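You operate a simulated robot arm through the tools that you are given. There is no shell and no other tool. Be economical: measure what you need, move in short steps, check, and stop when the job is done.

The job below is to be done with a simulated two-armed robot. You get a single attempt, and the scene is never put back.

Task
Pick up the yellow pouch holder with one hand, pass it to the other hand and put it on the second shelf from the bottom of the wide rack. Set down upright: yellow pouch holder.

Only the result counts: the job must be done as asked and must still hold three seconds after the hand-in. Knocking over, shifting, dropping, spilling or breaking anything else fails it.

Robot
Two 7-joint arms with two-finger parallel grippers on one trunk, on a base that drives. Base frame: it is fixed to the floor where the robot stands at the start and does not move with it; the origin is under the middle of the robot, x ahead of it, y to its left, z up. Units: m, degrees, N and s.
The left shoulder is at the start at [0.06, 0.143, 0.883], the right one opposite. Each reaches about 0.887 m from its shoulder. Places, roughly: second shelf of the wide rack [1.6, 0.5, 0.6]. Payload 1.57 kg a hand.
The TCP of each hand is the grasp point between the finger pads, 0.03 m short of the fingertips. In the tool frame z runs along the fingers and y along their closing line. The gripper opens to 0.11 m. The fingers are 0.024 m wide and 0.012 m thick; the gripper's body (0.048 by 0.112 m) begins 0.078 m behind the TCP.
Orientation is that of the tool frame in the base frame, as a unit quaternion [x, y, z, w]. With the fingers straight down and closing along the base's y, the tool's x points along the base's -x, its y along +y and its z along -z.

Tools
- The arms move only by the tool move_arm. It takes "left_steps", "right_steps" or both (then of equal length, played together; a hand with none holds still); each is a list of rows, each a list of 6 numbers: the shift along the base's x, y, z in m, then the turn, a rotation vector about the base's x, y, z in degrees. In form: [[tx, ty, tz, ax, ay, az], ...]. A call has 1 to 20 rows; each row shifts and turns the commanded pose from where the row before left it. "left_grip" and "right_grip" are, for a hand that has rows, the finger opening in m, from 0 to 0.11, set as the call begins (left out, the last holds). Rows are played at 5 a second. More than 0.05 m and 8.6 degrees between two rows, or a gripper value outside its range, and nothing of the call is played. A pose out of reach is approached as far as the arm can. The call stops where the force on the tool passes 40 N (or 10 N more than at its start, if that is more) or the arm is blocked; 0.2 s more then pass. The fingers move at their own pace (about 0.045 m/s each) and stop on an object; they squeeze with about 25 N. The grip force told is the motor's: it shows also when the fingers shut on nothing. Time passes only in rows, and 0.2 s behind the last, so rows that do not move let the fingers close. It gives the time, the measured TCP pose, the force on the tool (base axes), the opening and the grip force at its end, in the units of the frame above (readings bear some noise), with the torque about the TCP (base axes, N m) and any sound that the robot's microphone picked up.
- Cameras (640 x 400 px; columns grow to the right, rows downward): "scene" is now at [0.0531, -0.0142, 1.5046]; the picture's right is [-0.19, -0.98, 0.00], its down [-0.64, 0.12, -0.76] and it looks along [0.75, -0.14, -0.65] (base axes); focal length 283 px, centre (320, 200). "left" rides on the left gripper at [0.07, -0.016, -0.141] in its tool frame; the picture's right is [0.23, 0.97, 0.00], its down [-0.86, 0.20, -0.48] and it looks along [-0.47, 0.11, 0.88] (tool axes); focal length 222 px, centre (320, 200). "right" rides on the right gripper at [0.07, 0.016, -0.141] in its tool frame; the picture's right is [-0.23, 0.97, 0.00], its down [-0.86, -0.20, -0.48] and it looks along [-0.47, -0.11, 0.88] (tool axes); focal length 222 px, centre (320, 200). There is no depth. A picture from a camera that has moved, and an enlarged one, comes with that camera's place and axes in the base frame and with its lens.
- capture(camera): a new picture of that camera. The clock stands still meanwhile.
- move_column(by): slides the trunk up (or, below 0, down) by that many m; the arms and the scene camera ride with it, the base frame stays. It gives what a move gives, with no picture.
- base_move(legs): drives the robot by 1 to 6 legs, each [ahead, left, turn to the left] in m, m and degrees, along the robot's own axes; the way and the turn of a leg run together, so that a leg with both is an arc; at most 1.5 m and 180 degrees a leg. The arms and the cameras ride along, it lands a little off, and it stops where it bumps. It gives what a move gives.
- aim_head(pan, tilt): turns the head with the scene camera to pan (to the left, within 86 degrees either way) and tilt (down, from -29 to 69), counted from straight ahead of the robot. It gives what a move gives.
- enlarge(camera, box): a new picture of the part [left, top, right, bottom] of that camera's present view, enlarged. The clock stands still meanwhile.
- hand_in(): hands the job in; it is judged then, once.

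Go step by step. Nothing tells you exact positions but the pictures and the camera data: compare them with the known pose of the tool, close in by small moves and look again before you grip or let go. The budget is 120 turns and 100 pictures, counting those below and the enlarged ones. Unless the task says otherwise, let go and move clear before handing in, and close with one line.

The tools are called after "Emit:" as name(argument=value, ...) on one line, values as JSON. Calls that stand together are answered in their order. move_arm: Moves the arms, as the interface text tells. Its arguments: {"type":"object","properties":{"left_steps":{"type":"array","items":{"type":"array","items":{"type":"number"}}},"left_grip":{"type":"number"},"right_steps":{"type":"array","items":{"type":"array","items":{"type":"number"}}},"right_grip":{"type":"number"}},"required":[]} The other tools are called the same way: move_column (by) slides the trunk up or down; base_move (legs) drives the base; aim_head (pan, tilt) turns the head that bears the scene camera; capture (camera) takes a picture; enlarge (camera, box) takes an enlarged picture of a part of a camera's view; hand_in () hands the job in.

At the start:

```text
time: 0.0
left_tcp_pos: [0.6027, 0.2104, 0.9998]
left_ee_rot: [0.001, 1.0, 0.001, 0.0]
left_force: [0.3, -0.2, -0.4]
left_torque: [0.02, 0.02, -0.01]
left_grip_width: 0.1099
left_finger_force: 0.2
right_tcp_pos: [0.3506, -0.1715, 0.9993]
right_ee_rot: [0.001, 1.0, 0.0, 0.0]
right_force: [-0.4, -0.1, 0.8]
right_torque: [-0.02, -0.04, -0.03]
right_grip_width: 0.11
right_finger_force: 0.1
trunk travel left (down, up): [-0.481, 0.109]
robot x, y, heading: [-0.0014, 0.0017, -0.1]
head pan, tilt: [-10.7, 40.3]
```

scene: 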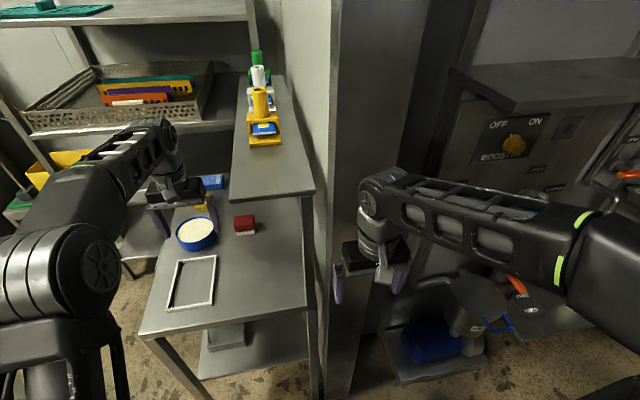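
right: 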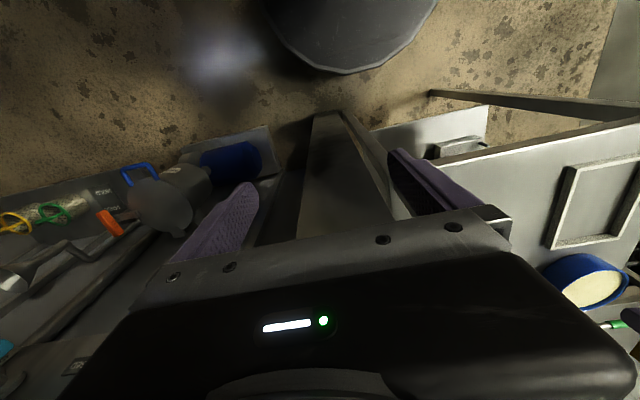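
left: 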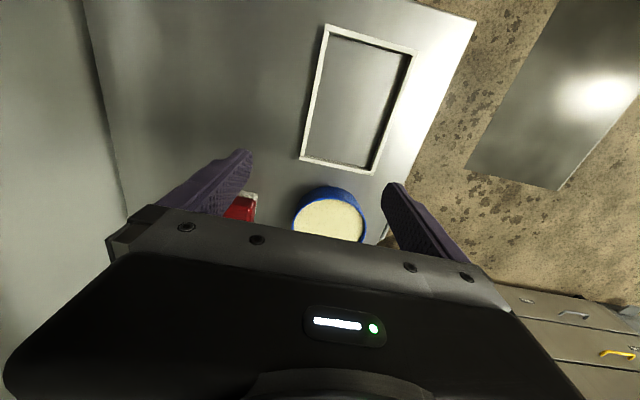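

I see a table ahead with an overshelf, on which a yellow holder stands among other colored holders, and a rack to the left. I'll look closer at both.

Emit:
enlarge(camera="scene", box=[200, 30, 340, 220])

Emit:
aim_head(pan=20, tilt=25)

Emit:
capture(camera="scene")

```text
2.11 times, centred on (270, 125) of scene
camera zoom: at [0.0531, -0.0142, 1.5046], right [-0.19, -0.98, 0.0], down [-0.64, 0.12, -0.76], along [0.75, -0.14, -0.65], focal length 596 px, centre (425, 358)
```

zoom: 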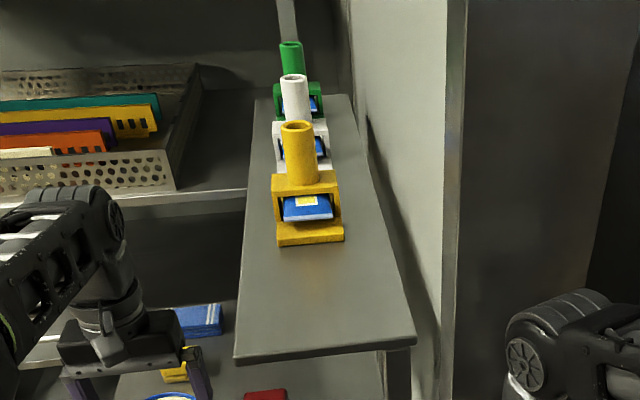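

```text
time: 1.0
left_tcp_pos: [0.6033, 0.2093, 1.0005]
left_ee_rot: [0.0, 1.0, 0.0, 0.001]
left_force: [0.2, -1.2, 0.5]
left_torque: [-0.01, 0.0, -0.03]
left_grip_width: 0.1098
left_finger_force: 0.1
right_tcp_pos: [0.3509, -0.1704, 0.9989]
right_ee_rot: [0.001, 1.0, 0.0, -0.001]
right_force: [-0.1, -0.2, 0.6]
right_torque: [0.01, -0.02, 0.0]
right_grip_width: 0.1101
right_finger_force: 0.0
trunk travel left (down, up): [-0.481, 0.109]
robot x, y, heading: [-0.0017, -0.0015, -0.0]
head pan, tilt: [20.0, 25.0]
```

```text
95 pictures are left
camera scene: at [0.0563, 0.0329, 1.5284], right [0.34, -0.94, 0.0], down [-0.4, -0.14, -0.91], along [0.85, 0.31, -0.42], focal length 283 px, centre (320, 200)
```

scene: 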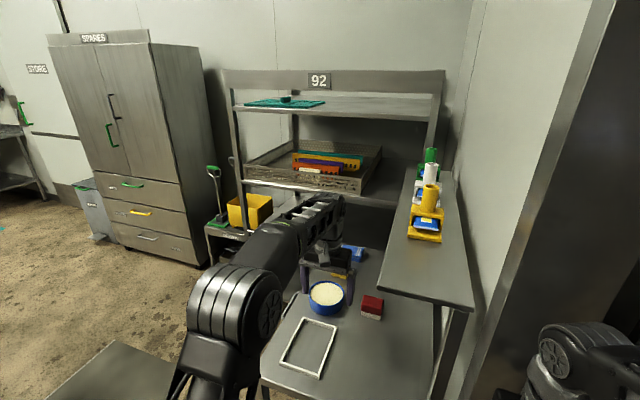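

The yellow holder (cylinder, with a blue pouch in the base) stands first on the overshelf; rack "92" is the wide rack behind. I raise the trunk to get a second viewpoint for triangulation.

Emit:
move_column(by=0.105)

Emit:
enlarge(camera="scene", box=[360, 120, 520, 320])

Emit:
enlarge(camera="scene", box=[190, 60, 450, 320])

```text
time: 2.3
left_tcp_pos: [0.6025, 0.2097, 1.1042]
left_ee_rot: [0.0, 1.0, 0.0, 0.001]
left_force: [-0.7, 0.7, -0.2]
left_torque: [0.02, 0.02, 0.01]
left_grip_width: 0.11
left_finger_force: 0.0
right_tcp_pos: [0.3519, -0.1716, 1.1046]
right_ee_rot: [0.0, 1.0, 0.0, 0.0]
right_force: [0.0, 0.5, -1.2]
right_torque: [-0.02, 0.0, -0.01]
right_grip_width: 0.1105
right_finger_force: 0.1
trunk travel left (down, up): [-0.586, 0.004]
robot x, y, heading: [-0.0, -0.0004, -0.2]
head pan, tilt: [20.0, 25.0]
```

```text
2.00 times, centred on (440, 220) of scene
camera zoom: at [0.0565, 0.033, 1.6334], right [0.34, -0.94, 0.0], down [-0.4, -0.14, -0.91], along [0.85, 0.31, -0.42], focal length 566 px, centre (80, 160)
```

zoom: 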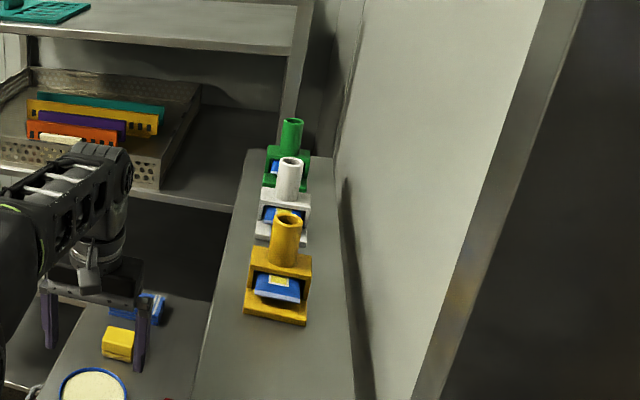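

```text
1.54 times, centred on (320, 190) of scene
camera zoom: at [0.0565, 0.033, 1.6334], right [0.34, -0.94, 0.0], down [-0.4, -0.14, -0.91], along [0.85, 0.31, -0.42], focal length 436 px, centre (320, 215)
```

zoom: 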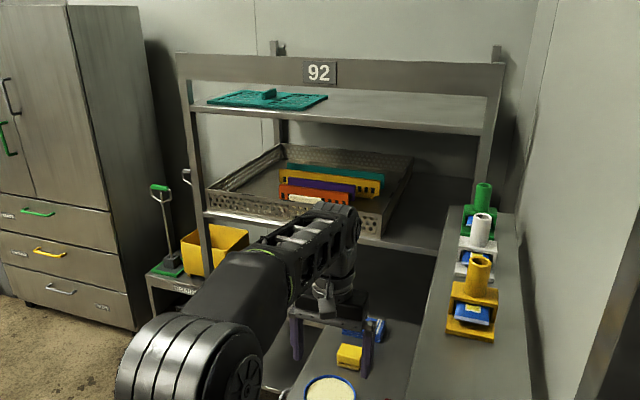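

The holder's base front edge triangulates to about x 0.57, y 0.0, z 1.23, with a tall partition to its right, so the left hand is the better picker. I raise the left hand back and up and pitch it forward for a close view.

Emit:
move_arm(left_steps=[[-0.03, 0, 0.035, 0, 0, 0], [-0.03, 0, 0.035, 0, 0, 0], [-0.03, 0, 0.035, 0, 0, 0], [-0.03, 0, 0.035, 0, 0, 0], [-0.03, 0, 0.035, 0, 0, 0], [-0.03, -0.01, 0.035, 0, 0, 0], [-0.02, -0.02, 0.035, 0, -8, 0], [-0.02, -0.02, 0.035, 0, -8, 0], [-0.02, -0.02, 0.03, 0, -8, 0], [0, -0.02, 0.03, 0, -8, 0], [0, 0, 0, 0, -8, 0], [0, 0, 0, 0, -8, 0]])

Emit:
capture(camera="left")

Emit:
capture(camera="scene")

```text
time: 4.9
left_tcp_pos: [0.5062, 0.1326, 1.2751]
left_ee_rot: [0.001, 0.913, -0.001, 0.409]
left_force: [0.2, -0.2, 0.0]
left_torque: [0.02, 0.0, 0.03]
left_grip_width: 0.1102
left_finger_force: 0.1
left hand out of reach, approached as far as the arm can: row 1, 2, 3, 4, 5, 6
right_tcp_pos: [0.3501, -0.1696, 1.1059]
right_ee_rot: [0.0, 1.0, 0.0, 0.0]
right_force: [0.0, 0.2, -0.1]
right_torque: [-0.01, -0.01, -0.02]
right_grip_width: 0.1101
right_finger_force: 0.0
trunk travel left (down, up): [-0.586, 0.004]
robot x, y, heading: [-0.0002, -0.0017, -0.0]
head pan, tilt: [20.0, 25.0]
```

```text
92 pictures are left
camera left: at [0.3518, 0.1148, 1.3179], right [-0.15, 0.97, -0.17], down [0.21, 0.2, 0.96], along [0.96, 0.11, -0.24], focal length 222 px, centre (320, 200)
```

left: 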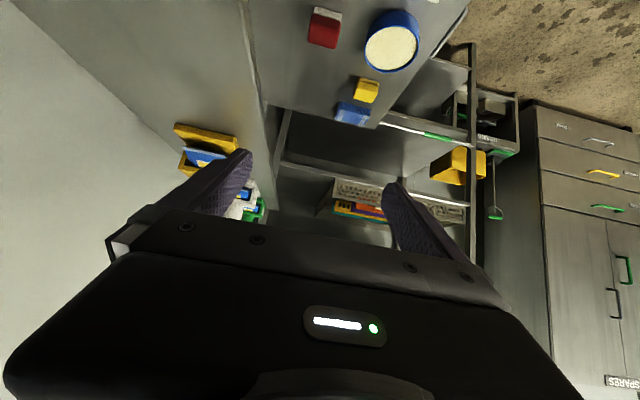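

```text
91 pictures are left
camera scene: at [0.056, 0.0328, 1.6335], right [0.34, -0.94, 0.0], down [-0.4, -0.14, -0.91], along [0.85, 0.31, -0.42], focal length 283 px, centre (320, 200)
```

scene: 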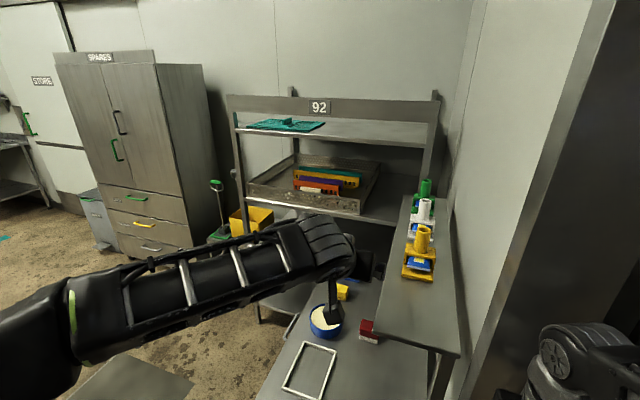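

The left view agrees: base front edge near (0.59, 0, 1.205), tube around (0.63, 0, 1.27–1.32). I'll yaw the left hand so it approaches from the left (leaving the base sides free for the right hand) and go to a pre-grasp.

Emit:
move_arm(left_steps=[[0, 0.01, 0.025, 0, 0, -8], [0, 0, 0.025, 0, 0, -8], [0.01, 0, 0.025, 0, 0, -8], [0.01, 0, 0.025, 0, 0, -8], [0.01, -0.02, 0.025, 0, 0, -8], [0.01, -0.02, 0, 0, 0, -8]], left_grip=0.08)

Emit:
capture(camera="left")

Emit:
enlarge(camera="scene", box=[320, 130, 520, 290])

```text
time: 6.3
left_tcp_pos: [0.5456, 0.1018, 1.3982]
left_ee_rot: [0.372, 0.835, -0.166, 0.371]
left_force: [0.7, -0.4, 0.3]
left_torque: [0.01, 0.01, -0.02]
left_grip_width: 0.0799
left_finger_force: 0.1
right_tcp_pos: [0.3517, -0.1706, 1.105]
right_ee_rot: [-0.001, 1.0, 0.001, -0.002]
right_force: [0.3, 0.4, 0.3]
right_torque: [-0.01, -0.01, 0.03]
right_grip_width: 0.1101
right_finger_force: 0.0
trunk travel left (down, up): [-0.586, 0.004]
robot x, y, heading: [0.0, 0.0018, -0.0]
head pan, tilt: [20.0, 25.0]
```

```text
90 pictures are left
camera left: at [0.4316, 0.2037, 1.4418], right [0.62, 0.76, -0.17], down [0.29, -0.03, 0.96], along [0.73, -0.64, -0.24], focal length 222 px, centre (320, 200)
```

left: 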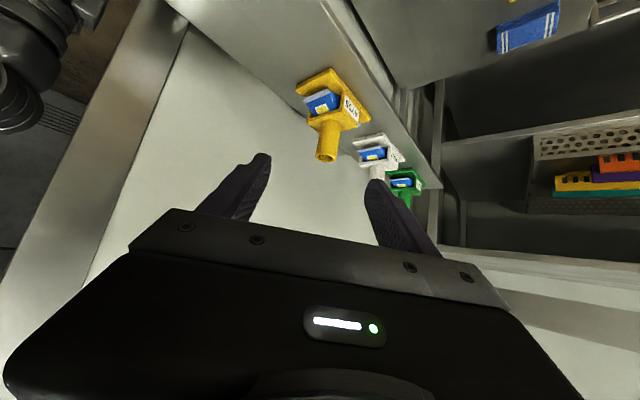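

```text
2.50 times, centred on (420, 210) of scene
camera zoom: at [0.0574, 0.0329, 1.6334], right [0.34, -0.94, 0.0], down [-0.4, -0.14, -0.91], along [0.85, 0.31, -0.42], focal length 708 px, centre (70, 175)
```

zoom: 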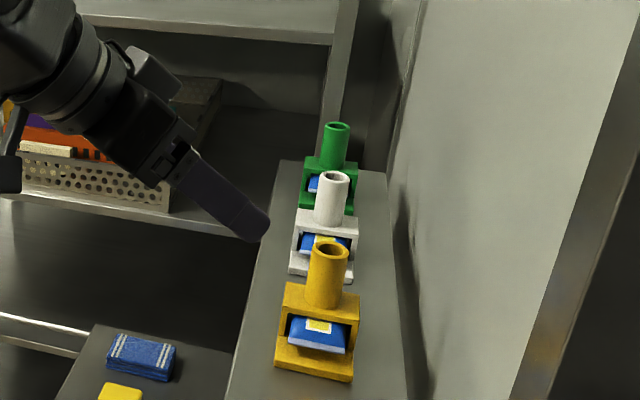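

Refined: tube top at about (0.665, 0.001, 1.296), shelf top ≈1.19, box 1.19–1.25. I move partway along the finger direction and check.

Emit:
move_arm(left_steps=[[0.03, -0.01, -0.01, 0, 0, 0], [0.02, -0.02, -0.02, 0, 0, 0], [0.02, -0.02, -0.025, 0, 0, 0], [0.018, -0.016, -0.02, 0, 0, 0], [0, 0, 0, 0, 0, 0]])

Emit:
capture(camera="left")

Emit:
enlarge(camera="scene", box=[360, 160, 480, 280])

```text
time: 7.5
left_tcp_pos: [0.6335, 0.0377, 1.3252]
left_ee_rot: [0.371, 0.834, -0.165, 0.372]
left_force: [-0.1, 0.2, -0.7]
left_torque: [-0.03, -0.01, 0.0]
left_grip_width: 0.0799
left_finger_force: 0.0
right_tcp_pos: [0.3501, -0.17, 1.1058]
right_ee_rot: [-0.001, 1.0, 0.0, 0.0]
right_force: [-0.3, -0.5, 0.2]
right_torque: [0.02, 0.0, -0.01]
right_grip_width: 0.1101
right_finger_force: 0.1
trunk travel left (down, up): [-0.586, 0.004]
robot x, y, heading: [0.0025, 0.0035, -0.1]
head pan, tilt: [20.0, 25.0]
```

```text
88 pictures are left
camera left: at [0.5185, 0.138, 1.368], right [0.62, 0.76, -0.17], down [0.29, -0.03, 0.96], along [0.73, -0.64, -0.24], focal length 222 px, centre (320, 200)
```

left: 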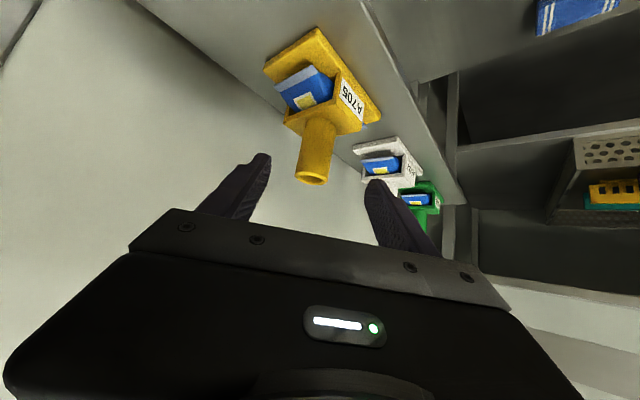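

```text
3.33 times, centred on (420, 220) of scene
camera zoom: at [0.0559, 0.0332, 1.6335], right [0.34, -0.94, 0.0], down [-0.4, -0.14, -0.91], along [0.85, 0.31, -0.42], focal length 944 px, centre (-13, 133)
```

zoom: 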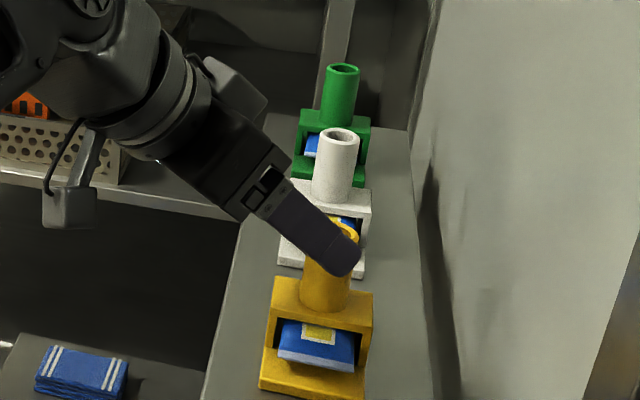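

Tube end sits right between the fingers' path. I advance the last 6 cm and close.

Emit:
move_arm(left_steps=[[0.014, -0.018, -0.02, 0, 0, 0], [0.014, -0.018, -0.02, 0, 0, 0], [0, 0, 0, 0, 0, 0]])

Emit:
capture(camera="left")

Emit:
enlarge(camera="scene", box=[360, 160, 480, 280])

```text
time: 8.3
left_tcp_pos: [0.6595, -0.0014, 1.2844]
left_ee_rot: [0.371, 0.835, -0.165, 0.372]
left_force: [0.4, -0.1, 0.2]
left_torque: [0.01, 0.02, -0.01]
left_grip_width: 0.0803
left_finger_force: 0.0
right_tcp_pos: [0.3508, -0.1708, 1.1048]
right_ee_rot: [-0.001, 1.0, 0.0, 0.0]
right_force: [-0.5, -0.4, -0.7]
right_torque: [-0.02, 0.0, 0.02]
right_grip_width: 0.1102
right_finger_force: 0.0
trunk travel left (down, up): [-0.586, 0.004]
robot x, y, heading: [0.0014, 0.0008, 0.1]
head pan, tilt: [20.0, 25.0]
```

```text
86 pictures are left
camera left: at [0.5457, 0.101, 1.3278], right [0.62, 0.76, -0.17], down [0.29, -0.03, 0.96], along [0.73, -0.64, -0.24], focal length 222 px, centre (320, 200)
```

left: 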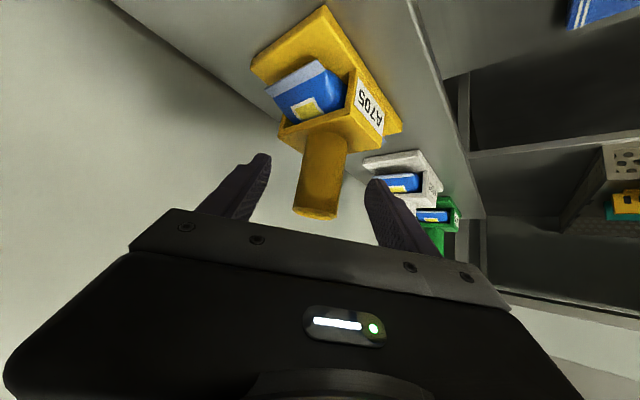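

```text
3.33 times, centred on (420, 220) of scene
camera zoom: at [0.0559, 0.0332, 1.6335], right [0.34, -0.94, 0.0], down [-0.4, -0.14, -0.91], along [0.85, 0.31, -0.42], focal length 944 px, centre (-13, 133)
```

zoom: 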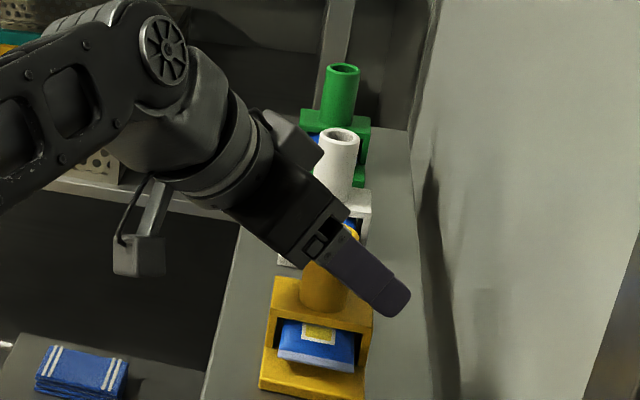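

The tube is centred between the fingers at TCP depth, so I close.

Emit:
move_arm(left_steps=[[0, 0, 0, 0, 0, 0], [0, 0, 0, 0, 0, 0], [0, 0, 0, 0, 0, 0], [0, 0, 0, 0, 0, 0], [0, 0, 0, 0, 0, 0], [0, 0, 0, 0, 0, 0]], left_grip=0.0)

Emit:
move_arm(left_steps=[[0, 0, 0.02, 0, 0, 0], [0, 0, 0.02, 0, 0, 0]])

Emit:
capture(camera="left")

Emit:
enlarge(camera="scene", box=[360, 160, 480, 280])

```text
time: 9.7
left_tcp_pos: [0.6607, -0.0011, 1.2834]
left_ee_rot: [0.372, 0.835, -0.165, 0.371]
left_force: [-0.9, -0.8, -0.4]
left_torque: [-0.09, 0.03, 0.02]
left_grip_width: 0.0305
left_finger_force: 25.5
right_tcp_pos: [0.3511, -0.1706, 1.1056]
right_ee_rot: [-0.001, 1.0, 0.0, 0.0]
right_force: [-0.2, 0.2, -0.3]
right_torque: [0.02, -0.02, 0.01]
right_grip_width: 0.11
right_finger_force: 0.0
trunk travel left (down, up): [-0.586, 0.004]
robot x, y, heading: [-0.0016, -0.0013, -0.2]
head pan, tilt: [20.0, 25.0]
```

```text
time: 10.3
left_tcp_pos: [0.6605, -0.0007, 1.3238]
left_ee_rot: [0.372, 0.835, -0.166, 0.37]
left_force: [-0.9, -0.5, -2.6]
left_torque: [-0.01, 0.05, -0.01]
left_grip_width: 0.031
left_finger_force: 25.2
right_tcp_pos: [0.3512, -0.1708, 1.1046]
right_ee_rot: [0.0, 1.0, 0.0, 0.0]
right_force: [-0.6, -0.9, -0.6]
right_torque: [0.01, -0.02, 0.01]
right_grip_width: 0.1099
right_finger_force: 0.1
trunk travel left (down, up): [-0.586, 0.004]
robot x, y, heading: [0.0044, -0.0007, -0.3]
head pan, tilt: [20.0, 25.0]
```

```text
84 pictures are left
camera left: at [0.5465, 0.101, 1.3673], right [0.62, 0.76, -0.17], down [0.29, -0.03, 0.96], along [0.73, -0.64, -0.24], focal length 222 px, centre (320, 200)
```

left: 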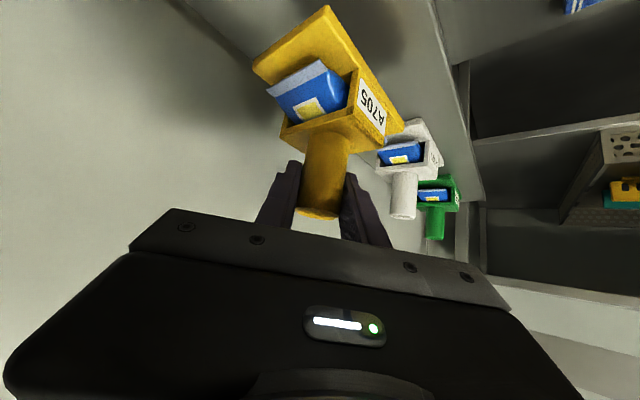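

```text
3.33 times, centred on (420, 220) of scene
camera zoom: at [0.0567, 0.0329, 1.6334], right [0.34, -0.94, 0.0], down [-0.4, -0.14, -0.91], along [0.85, 0.31, -0.42], focal length 944 px, centre (-13, 133)
```

zoom: 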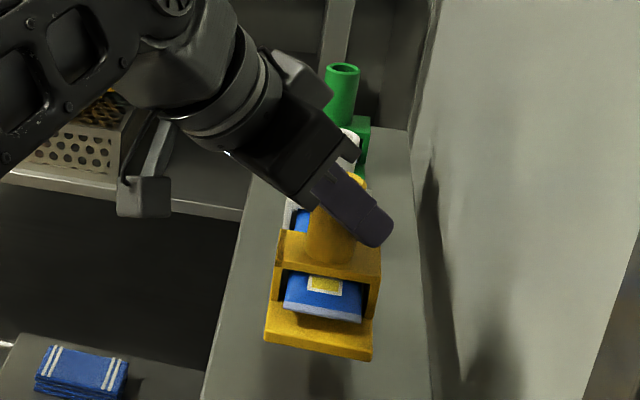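

Held upright, about 0.25 kg. I lift a bit more, retract away from the shelf, and look around for driving room.

Emit:
move_arm(left_steps=[[0, 0, 0.025, 0, 0, 0], [-0.02, 0, 0.02, 0, 0, 0], [-0.03, 0.01, 0.01, 0, 0, 0], [-0.03, 0.02, 0, 0, 0, 0], [-0.03, 0.03, 0, 0, 0, 0], [-0.03, 0.03, 0, 0, 0, 0], [-0.03, 0.03, 0, 0, 0, 0], [-0.03, 0.03, 0, 0, 0, 0]])

Emit:
aim_head(pan=70, tilt=40)

Emit:
capture(camera="scene")

Emit:
aim_head(pan=10, tilt=45)

Emit:
capture(camera="scene")

```text
time: 12.1
left_tcp_pos: [0.4595, 0.151, 1.379]
left_ee_rot: [0.372, 0.834, -0.167, 0.373]
left_force: [-0.3, -0.5, -2.5]
left_torque: [-0.07, 0.04, 0.02]
left_grip_width: 0.0309
left_finger_force: 25.0
right_tcp_pos: [0.3495, -0.1709, 1.1049]
right_ee_rot: [0.0, 1.0, 0.0, 0.0]
right_force: [-0.7, -0.2, -0.2]
right_torque: [-0.03, -0.01, -0.02]
right_grip_width: 0.11
right_finger_force: 0.1
trunk travel left (down, up): [-0.586, 0.004]
robot x, y, heading: [0.0029, 0.001, 0.0]
head pan, tilt: [20.0, 25.0]
```

```text
time: 13.3
left_tcp_pos: [0.4614, 0.151, 1.3787]
left_ee_rot: [0.371, 0.835, -0.165, 0.371]
left_force: [0.0, -0.3, -2.7]
left_torque: [0.01, -0.01, 0.0]
left_grip_width: 0.0309
left_finger_force: 24.7
right_tcp_pos: [0.351, -0.1704, 1.1056]
right_ee_rot: [-0.001, 1.0, 0.0, 0.0]
right_force: [-0.2, -0.5, 1.1]
right_torque: [0.03, 0.01, 0.0]
right_grip_width: 0.11
right_finger_force: 0.0
trunk travel left (down, up): [-0.586, 0.004]
robot x, y, heading: [0.0021, -0.0042, -0.2]
head pan, tilt: [70.0, 40.0]
```

```text
82 pictures are left
camera scene: at [-0.001, 0.0815, 1.6101], right [0.94, -0.34, 0.0], down [-0.22, -0.6, -0.77], along [0.26, 0.72, -0.64], focal length 283 px, centre (320, 200)
```

scene: 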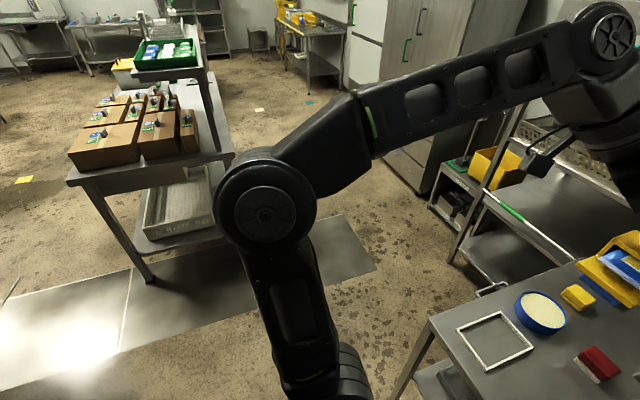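

```text
time: 14.6
left_tcp_pos: [0.4617, 0.15, 1.3795]
left_ee_rot: [0.372, 0.834, -0.166, 0.371]
left_force: [-1.2, -0.5, -3.0]
left_torque: [-0.01, 0.04, 0.02]
left_grip_width: 0.0308
left_finger_force: 24.9
right_tcp_pos: [0.3507, -0.1705, 1.1043]
right_ee_rot: [0.001, 1.0, 0.0, 0.001]
right_force: [0.0, 0.0, 0.7]
right_torque: [0.01, 0.04, 0.04]
right_grip_width: 0.11
right_finger_force: 0.1
trunk travel left (down, up): [-0.586, 0.004]
robot x, y, heading: [0.0014, -0.0009, 0.1]
head pan, tilt: [10.0, 45.0]
```

```text
81 pictures are left
camera scene: at [0.0499, 0.0158, 1.6029], right [0.17, -0.98, 0.0], down [-0.7, -0.12, -0.71], along [0.7, 0.12, -0.71], focal length 283 px, centre (320, 200)
```

scene: 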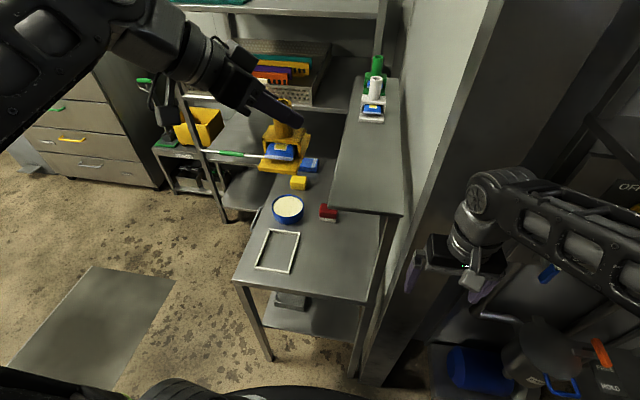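

The rack's left-front post is near (1.29, 0.92), second-shelf front edge about x 1.3, and the floor left of the table (y 0.4–1.05) is free. I drive back slightly and left to about y 0.7, where I'll do the handover in open space.

Emit:
base_move(legs=[[-0.08, 0, 0], [0, 0.7, 0]])

Emit:
aim_head(pan=0, tilt=35)

Emit:
capture(camera="scene")

Emit:
capture(camera="left")

```text
time: 19.1
left_tcp_pos: [0.3837, 0.8532, 1.3793]
left_ee_rot: [0.374, 0.833, -0.167, 0.371]
left_force: [0.0, 1.1, -2.8]
left_torque: [-0.01, -0.01, -0.04]
left_grip_width: 0.0305
left_finger_force: 24.7
right_tcp_pos: [0.2717, 0.5305, 1.1056]
right_ee_rot: [0.002, 1.0, 0.001, 0.0]
right_force: [1.1, 0.2, 0.5]
right_torque: [0.02, 0.0, -0.01]
right_grip_width: 0.1101
right_finger_force: 0.0
trunk travel left (down, up): [-0.586, 0.004]
robot x, y, heading: [-0.0772, 0.7035, -0.1]
head pan, tilt: [10.0, 45.0]
```

```text
time: 19.9
left_tcp_pos: [0.3848, 0.851, 1.38]
left_ee_rot: [0.373, 0.834, -0.167, 0.371]
left_force: [-0.8, 0.1, -2.1]
left_torque: [-0.01, 0.0, 0.04]
left_grip_width: 0.0307
left_finger_force: 24.7
right_tcp_pos: [0.2726, 0.5305, 1.1048]
right_ee_rot: [0.003, 1.0, 0.0, -0.001]
right_force: [1.4, -0.2, 0.2]
right_torque: [0.0, 0.0, -0.02]
right_grip_width: 0.1099
right_finger_force: 0.0
trunk travel left (down, up): [-0.586, 0.004]
robot x, y, heading: [-0.0808, 0.7062, -0.4]
head pan, tilt: [0.0, 35.0]
```

```text
80 pictures are left
camera scene: at [-0.0203, 0.7046, 1.6176], right [0.0, -1.0, 0.0], down [-0.57, 0.0, -0.82], along [0.82, 0.0, -0.57], focal length 283 px, centre (320, 200)
```

scene: 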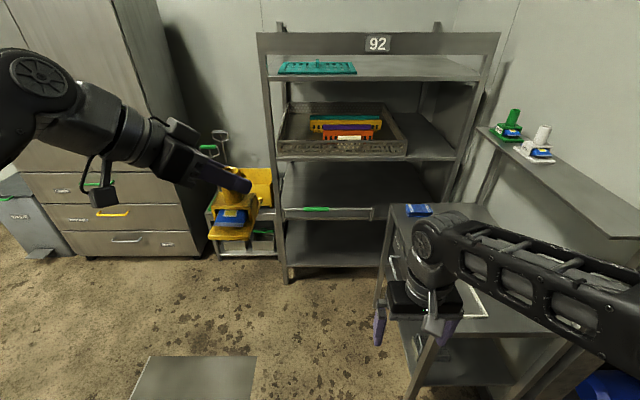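

```text
79 pictures are left
camera left: at [0.2701, 0.953, 1.4231], right [0.63, 0.76, -0.17], down [0.29, -0.03, 0.96], along [0.72, -0.65, -0.24], focal length 222 px, centre (320, 200)
```

left: 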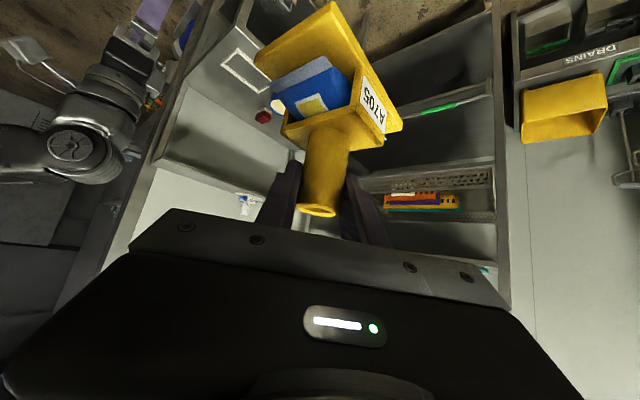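

Rack is clearly visible: second shelf from the bottom is empty with a label strip at its front. I enlarge it to check for a lip.

Emit:
enlarge(camera="scene", box=[260, 130, 480, 290])

Emit:
enlarge(camera="scene", box=[180, 150, 300, 260])

```text
2.50 times, centred on (370, 210) of scene
camera zoom: at [-0.0203, 0.7046, 1.6176], right [0.0, -1.0, 0.0], down [-0.57, 0.0, -0.82], along [0.82, 0.0, -0.57], focal length 708 px, centre (195, 175)
```

zoom: 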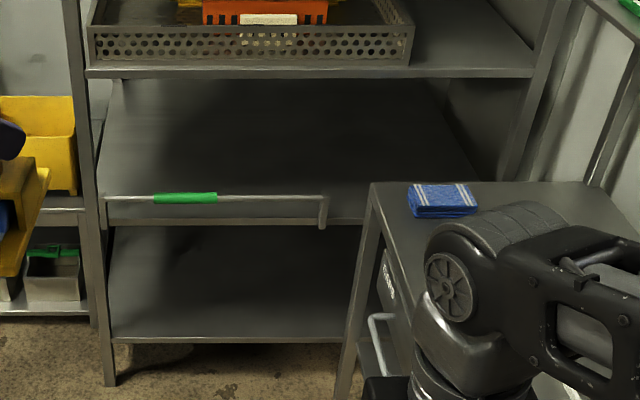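

```text
3.64 times, centred on (240, 205) of scene
camera zoom: at [-0.0203, 0.7046, 1.6176], right [0.0, -1.0, 0.0], down [-0.57, 0.0, -0.82], along [0.82, 0.0, -0.57], focal length 1029 px, centre (611, 182)
```

zoom: 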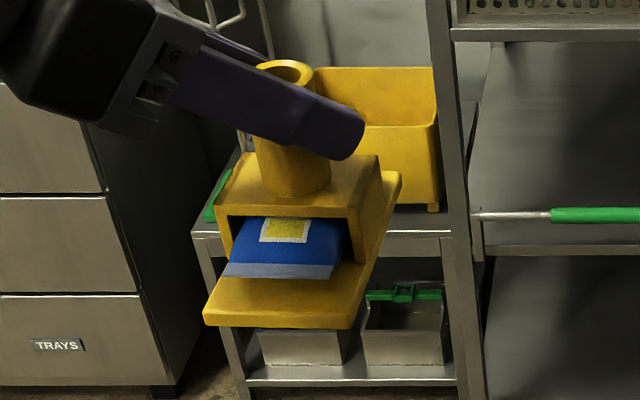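

There is a retaining bar about 8 cm above the second shelf, so the placing hand must hold the upper tube, not the box. I'll set the holder back on the overshelf and regrip its box with the left hand, leaving the tube for the right. Driving back first.

Emit:
base_move(legs=[[0, -0.7, 0], [0.08, 0, 0]])

Emit:
aim_head(pan=15, tilt=30)

Emit:
capture(camera="scene")

```text
time: 24.3
left_tcp_pos: [0.4609, 0.1509, 1.3787]
left_ee_rot: [0.376, 0.833, -0.168, 0.37]
left_force: [0.3, -0.6, -2.6]
left_torque: [-0.01, 0.0, -0.04]
left_grip_width: 0.0306
left_finger_force: 24.6
right_tcp_pos: [0.3461, -0.1684, 1.1033]
right_ee_rot: [0.006, 1.0, 0.0, -0.001]
right_force: [0.1, 0.1, 0.0]
right_torque: [-0.02, 0.01, 0.01]
right_grip_width: 0.11
right_finger_force: 0.0
trunk travel left (down, up): [-0.586, 0.004]
robot x, y, heading: [-0.0061, 0.0067, -0.2]
head pan, tilt: [0.0, 35.0]
```

```text
time: 25.1
left_tcp_pos: [0.4588, 0.1508, 1.3795]
left_ee_rot: [0.376, 0.833, -0.167, 0.371]
left_force: [-0.6, -0.3, -1.4]
left_torque: [0.05, 0.03, -0.04]
left_grip_width: 0.0306
left_finger_force: 25.2
right_tcp_pos: [0.3456, -0.1684, 1.1046]
right_ee_rot: [0.005, 1.0, 0.001, 0.0]
right_force: [0.5, -0.3, -0.9]
right_torque: [0.0, -0.02, -0.01]
right_grip_width: 0.1101
right_finger_force: 0.1
trunk travel left (down, up): [-0.586, 0.004]
robot x, y, heading: [-0.0036, 0.0041, -0.8]
head pan, tilt: [15.0, 30.0]
```

```text
76 pictures are left
camera scene: at [0.0532, 0.0304, 1.6255], right [0.25, -0.97, 0.0], down [-0.48, -0.12, -0.87], along [0.84, 0.21, -0.5], focal length 283 px, centre (320, 200)
```

scene: 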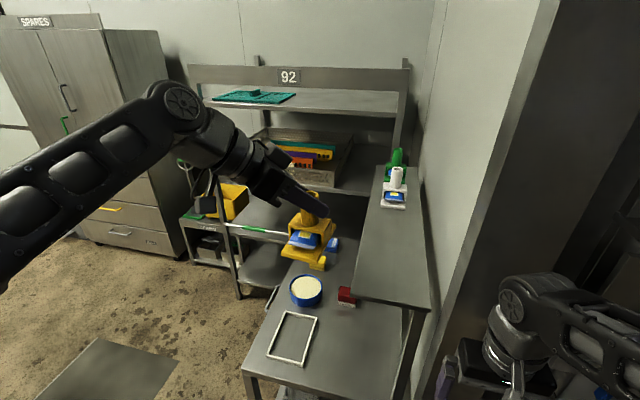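

Retracing onto the overshelf at about x 0.61, then lowering gently.

Emit:
move_arm(left_steps=[[0.03, -0.03, 0, 0, 0, 0], [0.03, -0.03, 0, 0, 0, 0], [0.03, -0.03, 0, 0, 0, 0], [0.03, -0.03, 0, 0, 0, 0], [0.03, -0.031, 0, 0, 0, 0], [0, 0, -0.03, 0, 0, 0], [0, 0, -0.03, 0, 0, 0], [0, 0, -0.02, 0, 0, 0], [0, 0, 0, 0, 0, 0]])

Emit:
enlarge(camera="scene", box=[330, 150, 490, 290])

Emit:
capture(camera="left")

```text
time: 27.1
left_tcp_pos: [0.6096, -0.0008, 1.2991]
left_ee_rot: [0.376, 0.833, -0.167, 0.37]
left_force: [-0.5, -0.9, -2.4]
left_torque: [0.0, -0.01, -0.01]
left_grip_width: 0.0306
left_finger_force: 25.2
right_tcp_pos: [0.3454, -0.1684, 1.1038]
right_ee_rot: [0.005, 1.0, 0.001, 0.0]
right_force: [0.6, 0.3, -0.8]
right_torque: [-0.01, 0.02, 0.02]
right_grip_width: 0.1099
right_finger_force: 0.1
trunk travel left (down, up): [-0.586, 0.004]
robot x, y, heading: [-0.0028, 0.0095, -0.4]
head pan, tilt: [15.0, 30.0]
```

```text
2.86 times, centred on (410, 220) of scene
camera zoom: at [0.0537, 0.0301, 1.6255], right [0.25, -0.97, 0.0], down [-0.48, -0.12, -0.87], along [0.84, 0.22, -0.5], focal length 809 px, centre (63, 143)
```

zoom: 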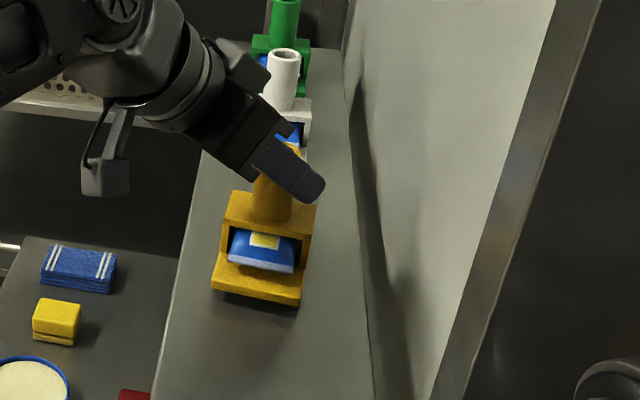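

```text
74 pictures are left
camera left: at [0.4959, 0.1026, 1.3434], right [0.63, 0.76, -0.17], down [0.29, -0.03, 0.96], along [0.72, -0.65, -0.24], focal length 222 px, centre (320, 200)
```

left: 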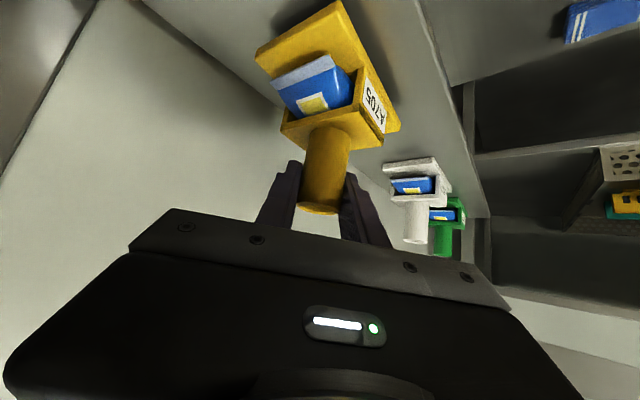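

About 1.5 cm of air remains below the base; I lower gently.

Emit:
move_arm(left_steps=[[0, 0, -0.006, 0, 0, 0], [0, 0, -0.005, 0, 0, 0], [0, 0, -0.004, 0, 0, 0], [0, 0, -0.001, 0, 0, 0], [0, 0, 0, 0, 0, 0]])

```text
time: 28.3
left_tcp_pos: [0.6087, -0.0006, 1.2866]
left_ee_rot: [0.375, 0.831, -0.168, 0.374]
left_force: [3.4, -0.1, 19.5]
left_torque: [-0.49, 0.22, 0.14]
left_grip_width: 0.0299
left_finger_force: 24.6
right_tcp_pos: [0.3443, -0.1683, 1.1053]
right_ee_rot: [0.005, 1.0, 0.0, 0.0]
right_force: [0.2, 0.6, 1.2]
right_torque: [0.01, 0.03, -0.01]
right_grip_width: 0.1103
right_finger_force: 0.0
trunk travel left (down, up): [-0.586, 0.004]
robot x, y, heading: [-0.0036, 0.006, -0.6]
head pan, tilt: [15.0, 30.0]
```

Contact made. I ease up slightly, open, and check.

Emit:
move_arm(left_steps=[[0, 0, 0.002, 0, 0, 0], [0, 0, 0, 0, 0, 0]])

Emit:
move_arm(left_steps=[[0, 0, 0, 0, 0, 0], [0, 0, 0, 0, 0, 0], [0, 0, 0, 0, 0, 0], [0, 0, 0, 0, 0, 0]], left_grip=0.075)

Emit:
capture(camera="left")

```text
time: 28.9
left_tcp_pos: [0.6091, -0.0002, 1.2847]
left_ee_rot: [0.376, 0.833, -0.167, 0.37]
left_force: [5.1, -0.9, 14.5]
left_torque: [-0.54, -0.21, 0.17]
left_grip_width: 0.0305
left_finger_force: 24.9
right_tcp_pos: [0.3442, -0.1692, 1.1059]
right_ee_rot: [0.006, 1.0, 0.0, 0.0]
right_force: [0.7, -0.2, 0.6]
right_torque: [0.0, 0.0, 0.01]
right_grip_width: 0.1098
right_finger_force: 0.0
trunk travel left (down, up): [-0.586, 0.004]
robot x, y, heading: [-0.0062, 0.0065, -0.5]
head pan, tilt: [15.0, 30.0]
```

```text
time: 29.9
left_tcp_pos: [0.6093, 0.001, 1.2854]
left_ee_rot: [0.376, 0.832, -0.168, 0.371]
left_force: [-0.8, 0.2, -0.6]
left_torque: [0.03, -0.03, -0.03]
left_grip_width: 0.0751
left_finger_force: 0.0
right_tcp_pos: [0.3449, -0.1682, 1.1054]
right_ee_rot: [0.004, 1.0, 0.0, -0.001]
right_force: [-1.1, -0.3, -0.9]
right_torque: [-0.04, 0.03, 0.03]
right_grip_width: 0.1098
right_finger_force: 0.1
trunk travel left (down, up): [-0.586, 0.004]
robot x, y, heading: [-0.0023, 0.0051, -0.4]
head pan, tilt: [15.0, 30.0]
```

```text
73 pictures are left
camera left: at [0.4955, 0.1025, 1.3291], right [0.63, 0.76, -0.17], down [0.29, -0.03, 0.96], along [0.72, -0.65, -0.24], focal length 222 px, centre (320, 200)
```

left: 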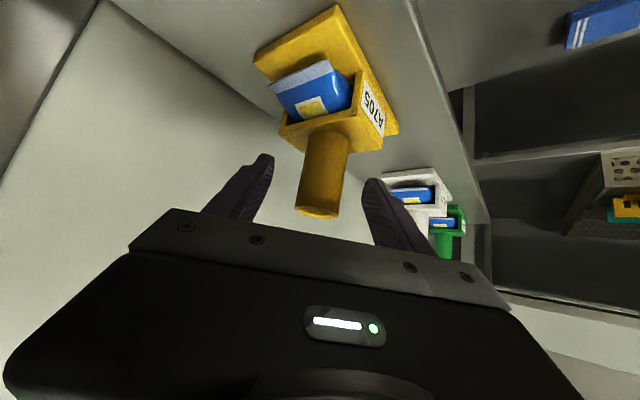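

The holder stands cleanly. I retreat, rotate the left hand to face straight forward at ~35° pitch and open wide for the box sides.

Emit:
move_arm(left_steps=[[-0.02, 0.022, 0.027, 0, 0, 0], [-0.02, 0.022, 0.027, 0, 0, 0], [-0.02, 0.022, 0.027, 0, 0, 0], [-0.025, 0, 0, 0, 0, 8], [-0.02, -0.012, 0, 0, 0, 8], [-0.02, -0.014, 0, 0, 0, 8], [-0.015, -0.014, -0.005, 0, 0, 8], [-0.01, -0.014, -0.005, 0, 0, 8], [0, -0.012, -0.01, 0, 0, 8], [0.01, 0, -0.01, 0, -7, 0], [0, 0, 0, 0, 0, 0]], left_grip=0.105)

Emit:
capture(camera="left")

Emit:
enlarge(camera="scene", box=[330, 150, 490, 290])

```text
time: 32.3
left_tcp_pos: [0.4698, -0.0002, 1.3357]
left_ee_rot: [0.005, 0.887, -0.001, 0.462]
left_force: [-0.2, -0.5, -0.4]
left_torque: [0.02, 0.0, -0.01]
left_grip_width: 0.1048
left_finger_force: 0.1
right_tcp_pos: [0.3454, -0.169, 1.1048]
right_ee_rot: [0.005, 1.0, 0.0, 0.0]
right_force: [0.4, -0.4, -1.1]
right_torque: [-0.01, 0.04, -0.04]
right_grip_width: 0.1101
right_finger_force: 0.0
trunk travel left (down, up): [-0.586, 0.004]
robot x, y, heading: [0.0025, 0.0098, -0.6]
head pan, tilt: [15.0, 30.0]
```

```text
72 pictures are left
camera left: at [0.3124, -0.0157, 1.3608], right [-0.12, 0.98, -0.18], down [0.1, 0.2, 0.98], along [0.99, 0.1, -0.12], focal length 222 px, centre (320, 200)
```

left: 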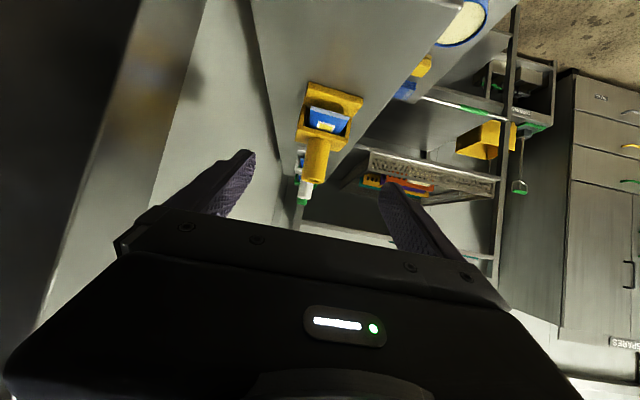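

```text
2.86 times, centred on (410, 220) of scene
camera zoom: at [0.0539, 0.0299, 1.6255], right [0.25, -0.97, 0.0], down [-0.48, -0.12, -0.87], along [0.84, 0.22, -0.5], focal length 809 px, centre (63, 143)
```

zoom: 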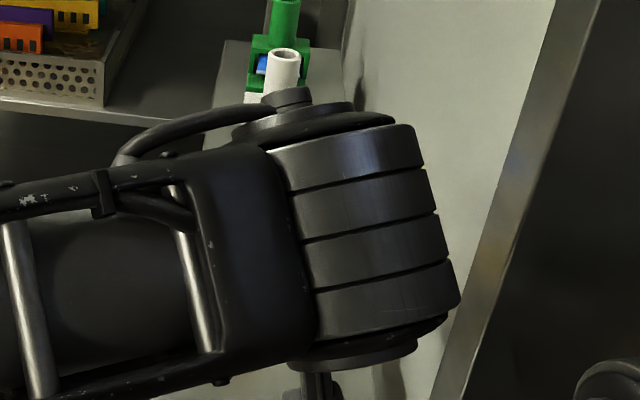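

Aligned on the holder. I advance most of the way along the fingers and check.

Emit:
move_arm(left_steps=[[0.035, 0, -0.025, 0, 0, 0], [0.035, 0, -0.025, 0, 0, 0], [0.02, 0, -0.016, 0, 0, 0], [0, 0, 0, 0, 0, 0]])

Emit:
capture(camera="left")

```text
time: 33.3
left_tcp_pos: [0.5591, 0.0, 1.2688]
left_ee_rot: [0.005, 0.887, -0.002, 0.462]
left_force: [-0.5, 0.4, 0.1]
left_torque: [0.01, -0.02, 0.01]
left_grip_width: 0.1053
left_finger_force: 0.0
right_tcp_pos: [0.344, -0.1679, 1.1059]
right_ee_rot: [0.005, 1.0, -0.001, 0.0]
right_force: [0.2, -0.1, 0.0]
right_torque: [-0.01, 0.02, 0.01]
right_grip_width: 0.11
right_finger_force: 0.0
trunk travel left (down, up): [-0.586, 0.004]
robot x, y, heading: [-0.0035, 0.0051, -0.7]
head pan, tilt: [15.0, 30.0]
```

```text
70 pictures are left
camera left: at [0.4024, -0.0146, 1.2947], right [-0.12, 0.98, -0.18], down [0.1, 0.2, 0.98], along [0.99, 0.1, -0.12], focal length 222 px, centre (320, 200)
```

left: 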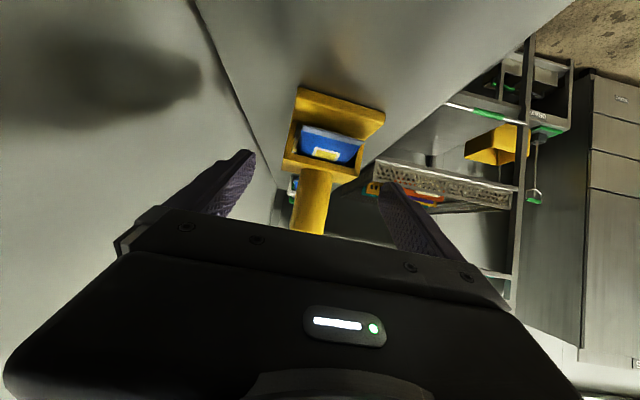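

Still centred. Final advance to the box.

Emit:
move_arm(left_steps=[[0.025, 0, -0.018, 0, 0, 0], [0.023, 0, -0.017, 0, 0, 0], [0, 0, 0, 0, 0, 0]])

Emit:
capture(camera="left")

Emit:
enlarge(camera="scene", box=[330, 150, 490, 290])

```text
time: 34.1
left_tcp_pos: [0.6066, 0.0006, 1.2358]
left_ee_rot: [0.005, 0.887, -0.002, 0.461]
left_force: [-0.3, -0.7, -0.1]
left_torque: [-0.01, 0.01, 0.0]
left_grip_width: 0.105
left_finger_force: 0.0
right_tcp_pos: [0.3445, -0.1689, 1.1046]
right_ee_rot: [0.005, 1.0, 0.0, -0.001]
right_force: [-0.6, -0.2, -0.2]
right_torque: [0.0, -0.03, 0.05]
right_grip_width: 0.1098
right_finger_force: 0.0
trunk travel left (down, up): [-0.586, 0.004]
robot x, y, heading: [-0.0059, 0.0054, -0.4]
head pan, tilt: [15.0, 30.0]
```

```text
69 pictures are left
camera left: at [0.4505, -0.0148, 1.2606], right [-0.12, 0.98, -0.19], down [0.1, 0.2, 0.98], along [0.99, 0.1, -0.12], focal length 222 px, centre (320, 200)
```

left: 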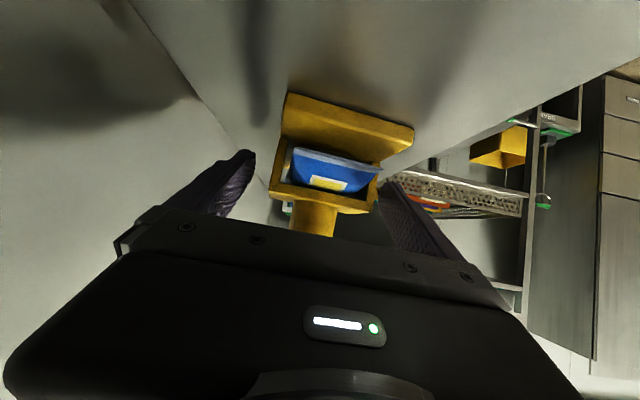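

```text
2.86 times, centred on (410, 220) of scene
camera zoom: at [0.0529, 0.0305, 1.6255], right [0.25, -0.97, 0.0], down [-0.48, -0.12, -0.87], along [0.84, 0.22, -0.5], focal length 809 px, centre (63, 143)
```

zoom: 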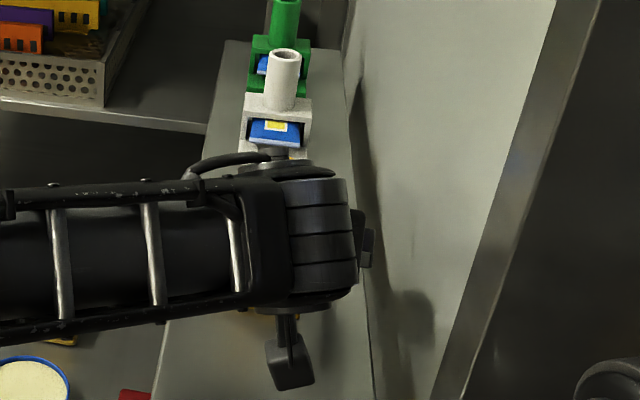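

The box lies between the pads. Closing.

Emit:
move_arm(left_steps=[[0, 0, 0, 0, 0, 0], [0, 0, 0, 0, 0, 0], [0, 0, 0, 0, 0, 0], [0, 0, 0, 0, 0, 0], [0, 0, 0, 0, 0, 0]], left_grip=0.0)

Emit:
capture(camera="left")

```text
time: 35.3
left_tcp_pos: [0.6082, 0.0013, 1.2359]
left_ee_rot: [0.005, 0.887, -0.002, 0.461]
left_force: [0.4, -0.2, -0.2]
left_torque: [-0.12, 0.01, -0.03]
left_grip_width: 0.0679
left_finger_force: 24.6
right_tcp_pos: [0.3458, -0.1679, 1.1039]
right_ee_rot: [0.005, 1.0, 0.0, 0.0]
right_force: [0.7, -0.1, 0.0]
right_torque: [-0.04, -0.01, -0.03]
right_grip_width: 0.11
right_finger_force: 0.1
trunk travel left (down, up): [-0.586, 0.004]
robot x, y, heading: [-0.002, 0.0091, -0.4]
head pan, tilt: [15.0, 30.0]
```

```text
67 pictures are left
camera left: at [0.4506, -0.0149, 1.2606], right [-0.12, 0.98, -0.18], down [0.1, 0.2, 0.98], along [0.99, 0.1, -0.12], focal length 222 px, centre (320, 200)
```

left: 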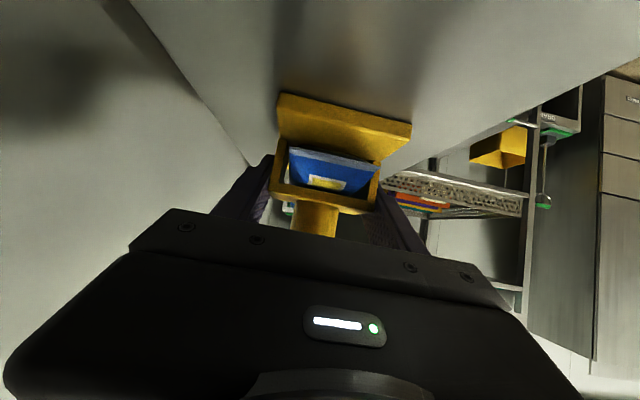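

Firm grip at 68 mm on the box. Lift and retract clear.

Emit:
move_arm(left_steps=[[0, 0, 0.02, 0, 0, 0], [0, 0, 0.03, 0, 0, 0], [0, 0, 0.03, 0, 0, 0], [-0.03, 0, 0.01, 0, 0, 0], [-0.03, 0.01, 0.01, 0, 0, 0], [-0.03, 0.02, 0, 0, 0, 0], [-0.03, 0.03, 0, 0, 0, 0], [-0.02, 0.03, 0, 0, 0, 0], [0, 0.03, 0, 0, 0, 0]])

Emit:
capture(camera="left")

Emit:
capture(camera="scene")

```text
time: 37.3
left_tcp_pos: [0.4685, 0.1226, 1.3341]
left_ee_rot: [0.006, 0.887, -0.003, 0.462]
left_force: [0.4, 1.4, -2.8]
left_torque: [0.0, -0.01, -0.02]
left_grip_width: 0.0679
left_finger_force: 25.3
right_tcp_pos: [0.3454, -0.1679, 1.1043]
right_ee_rot: [0.005, 1.0, 0.0, -0.001]
right_force: [-0.5, 0.4, 0.9]
right_torque: [-0.04, 0.01, -0.01]
right_grip_width: 0.1099
right_finger_force: 0.0
trunk travel left (down, up): [-0.586, 0.004]
robot x, y, heading: [-0.002, 0.0039, -0.5]
head pan, tilt: [15.0, 30.0]
```

```text
66 pictures are left
camera left: at [0.3105, 0.1067, 1.3599], right [-0.12, 0.98, -0.19], down [0.1, 0.2, 0.98], along [0.99, 0.1, -0.12], focal length 222 px, centre (320, 200)
```

left: 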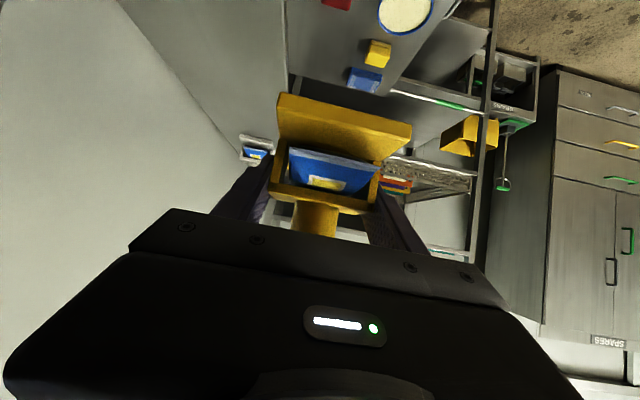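

```text
65 pictures are left
camera scene: at [0.0534, 0.0312, 1.6255], right [0.25, -0.97, 0.0], down [-0.48, -0.12, -0.87], along [0.84, 0.21, -0.5], focal length 283 px, centre (320, 200)
```

scene: 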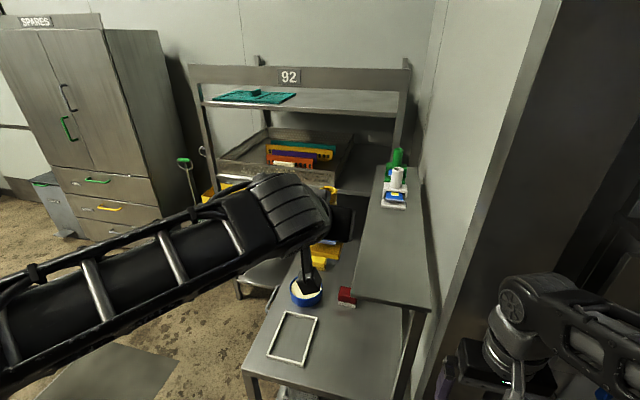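

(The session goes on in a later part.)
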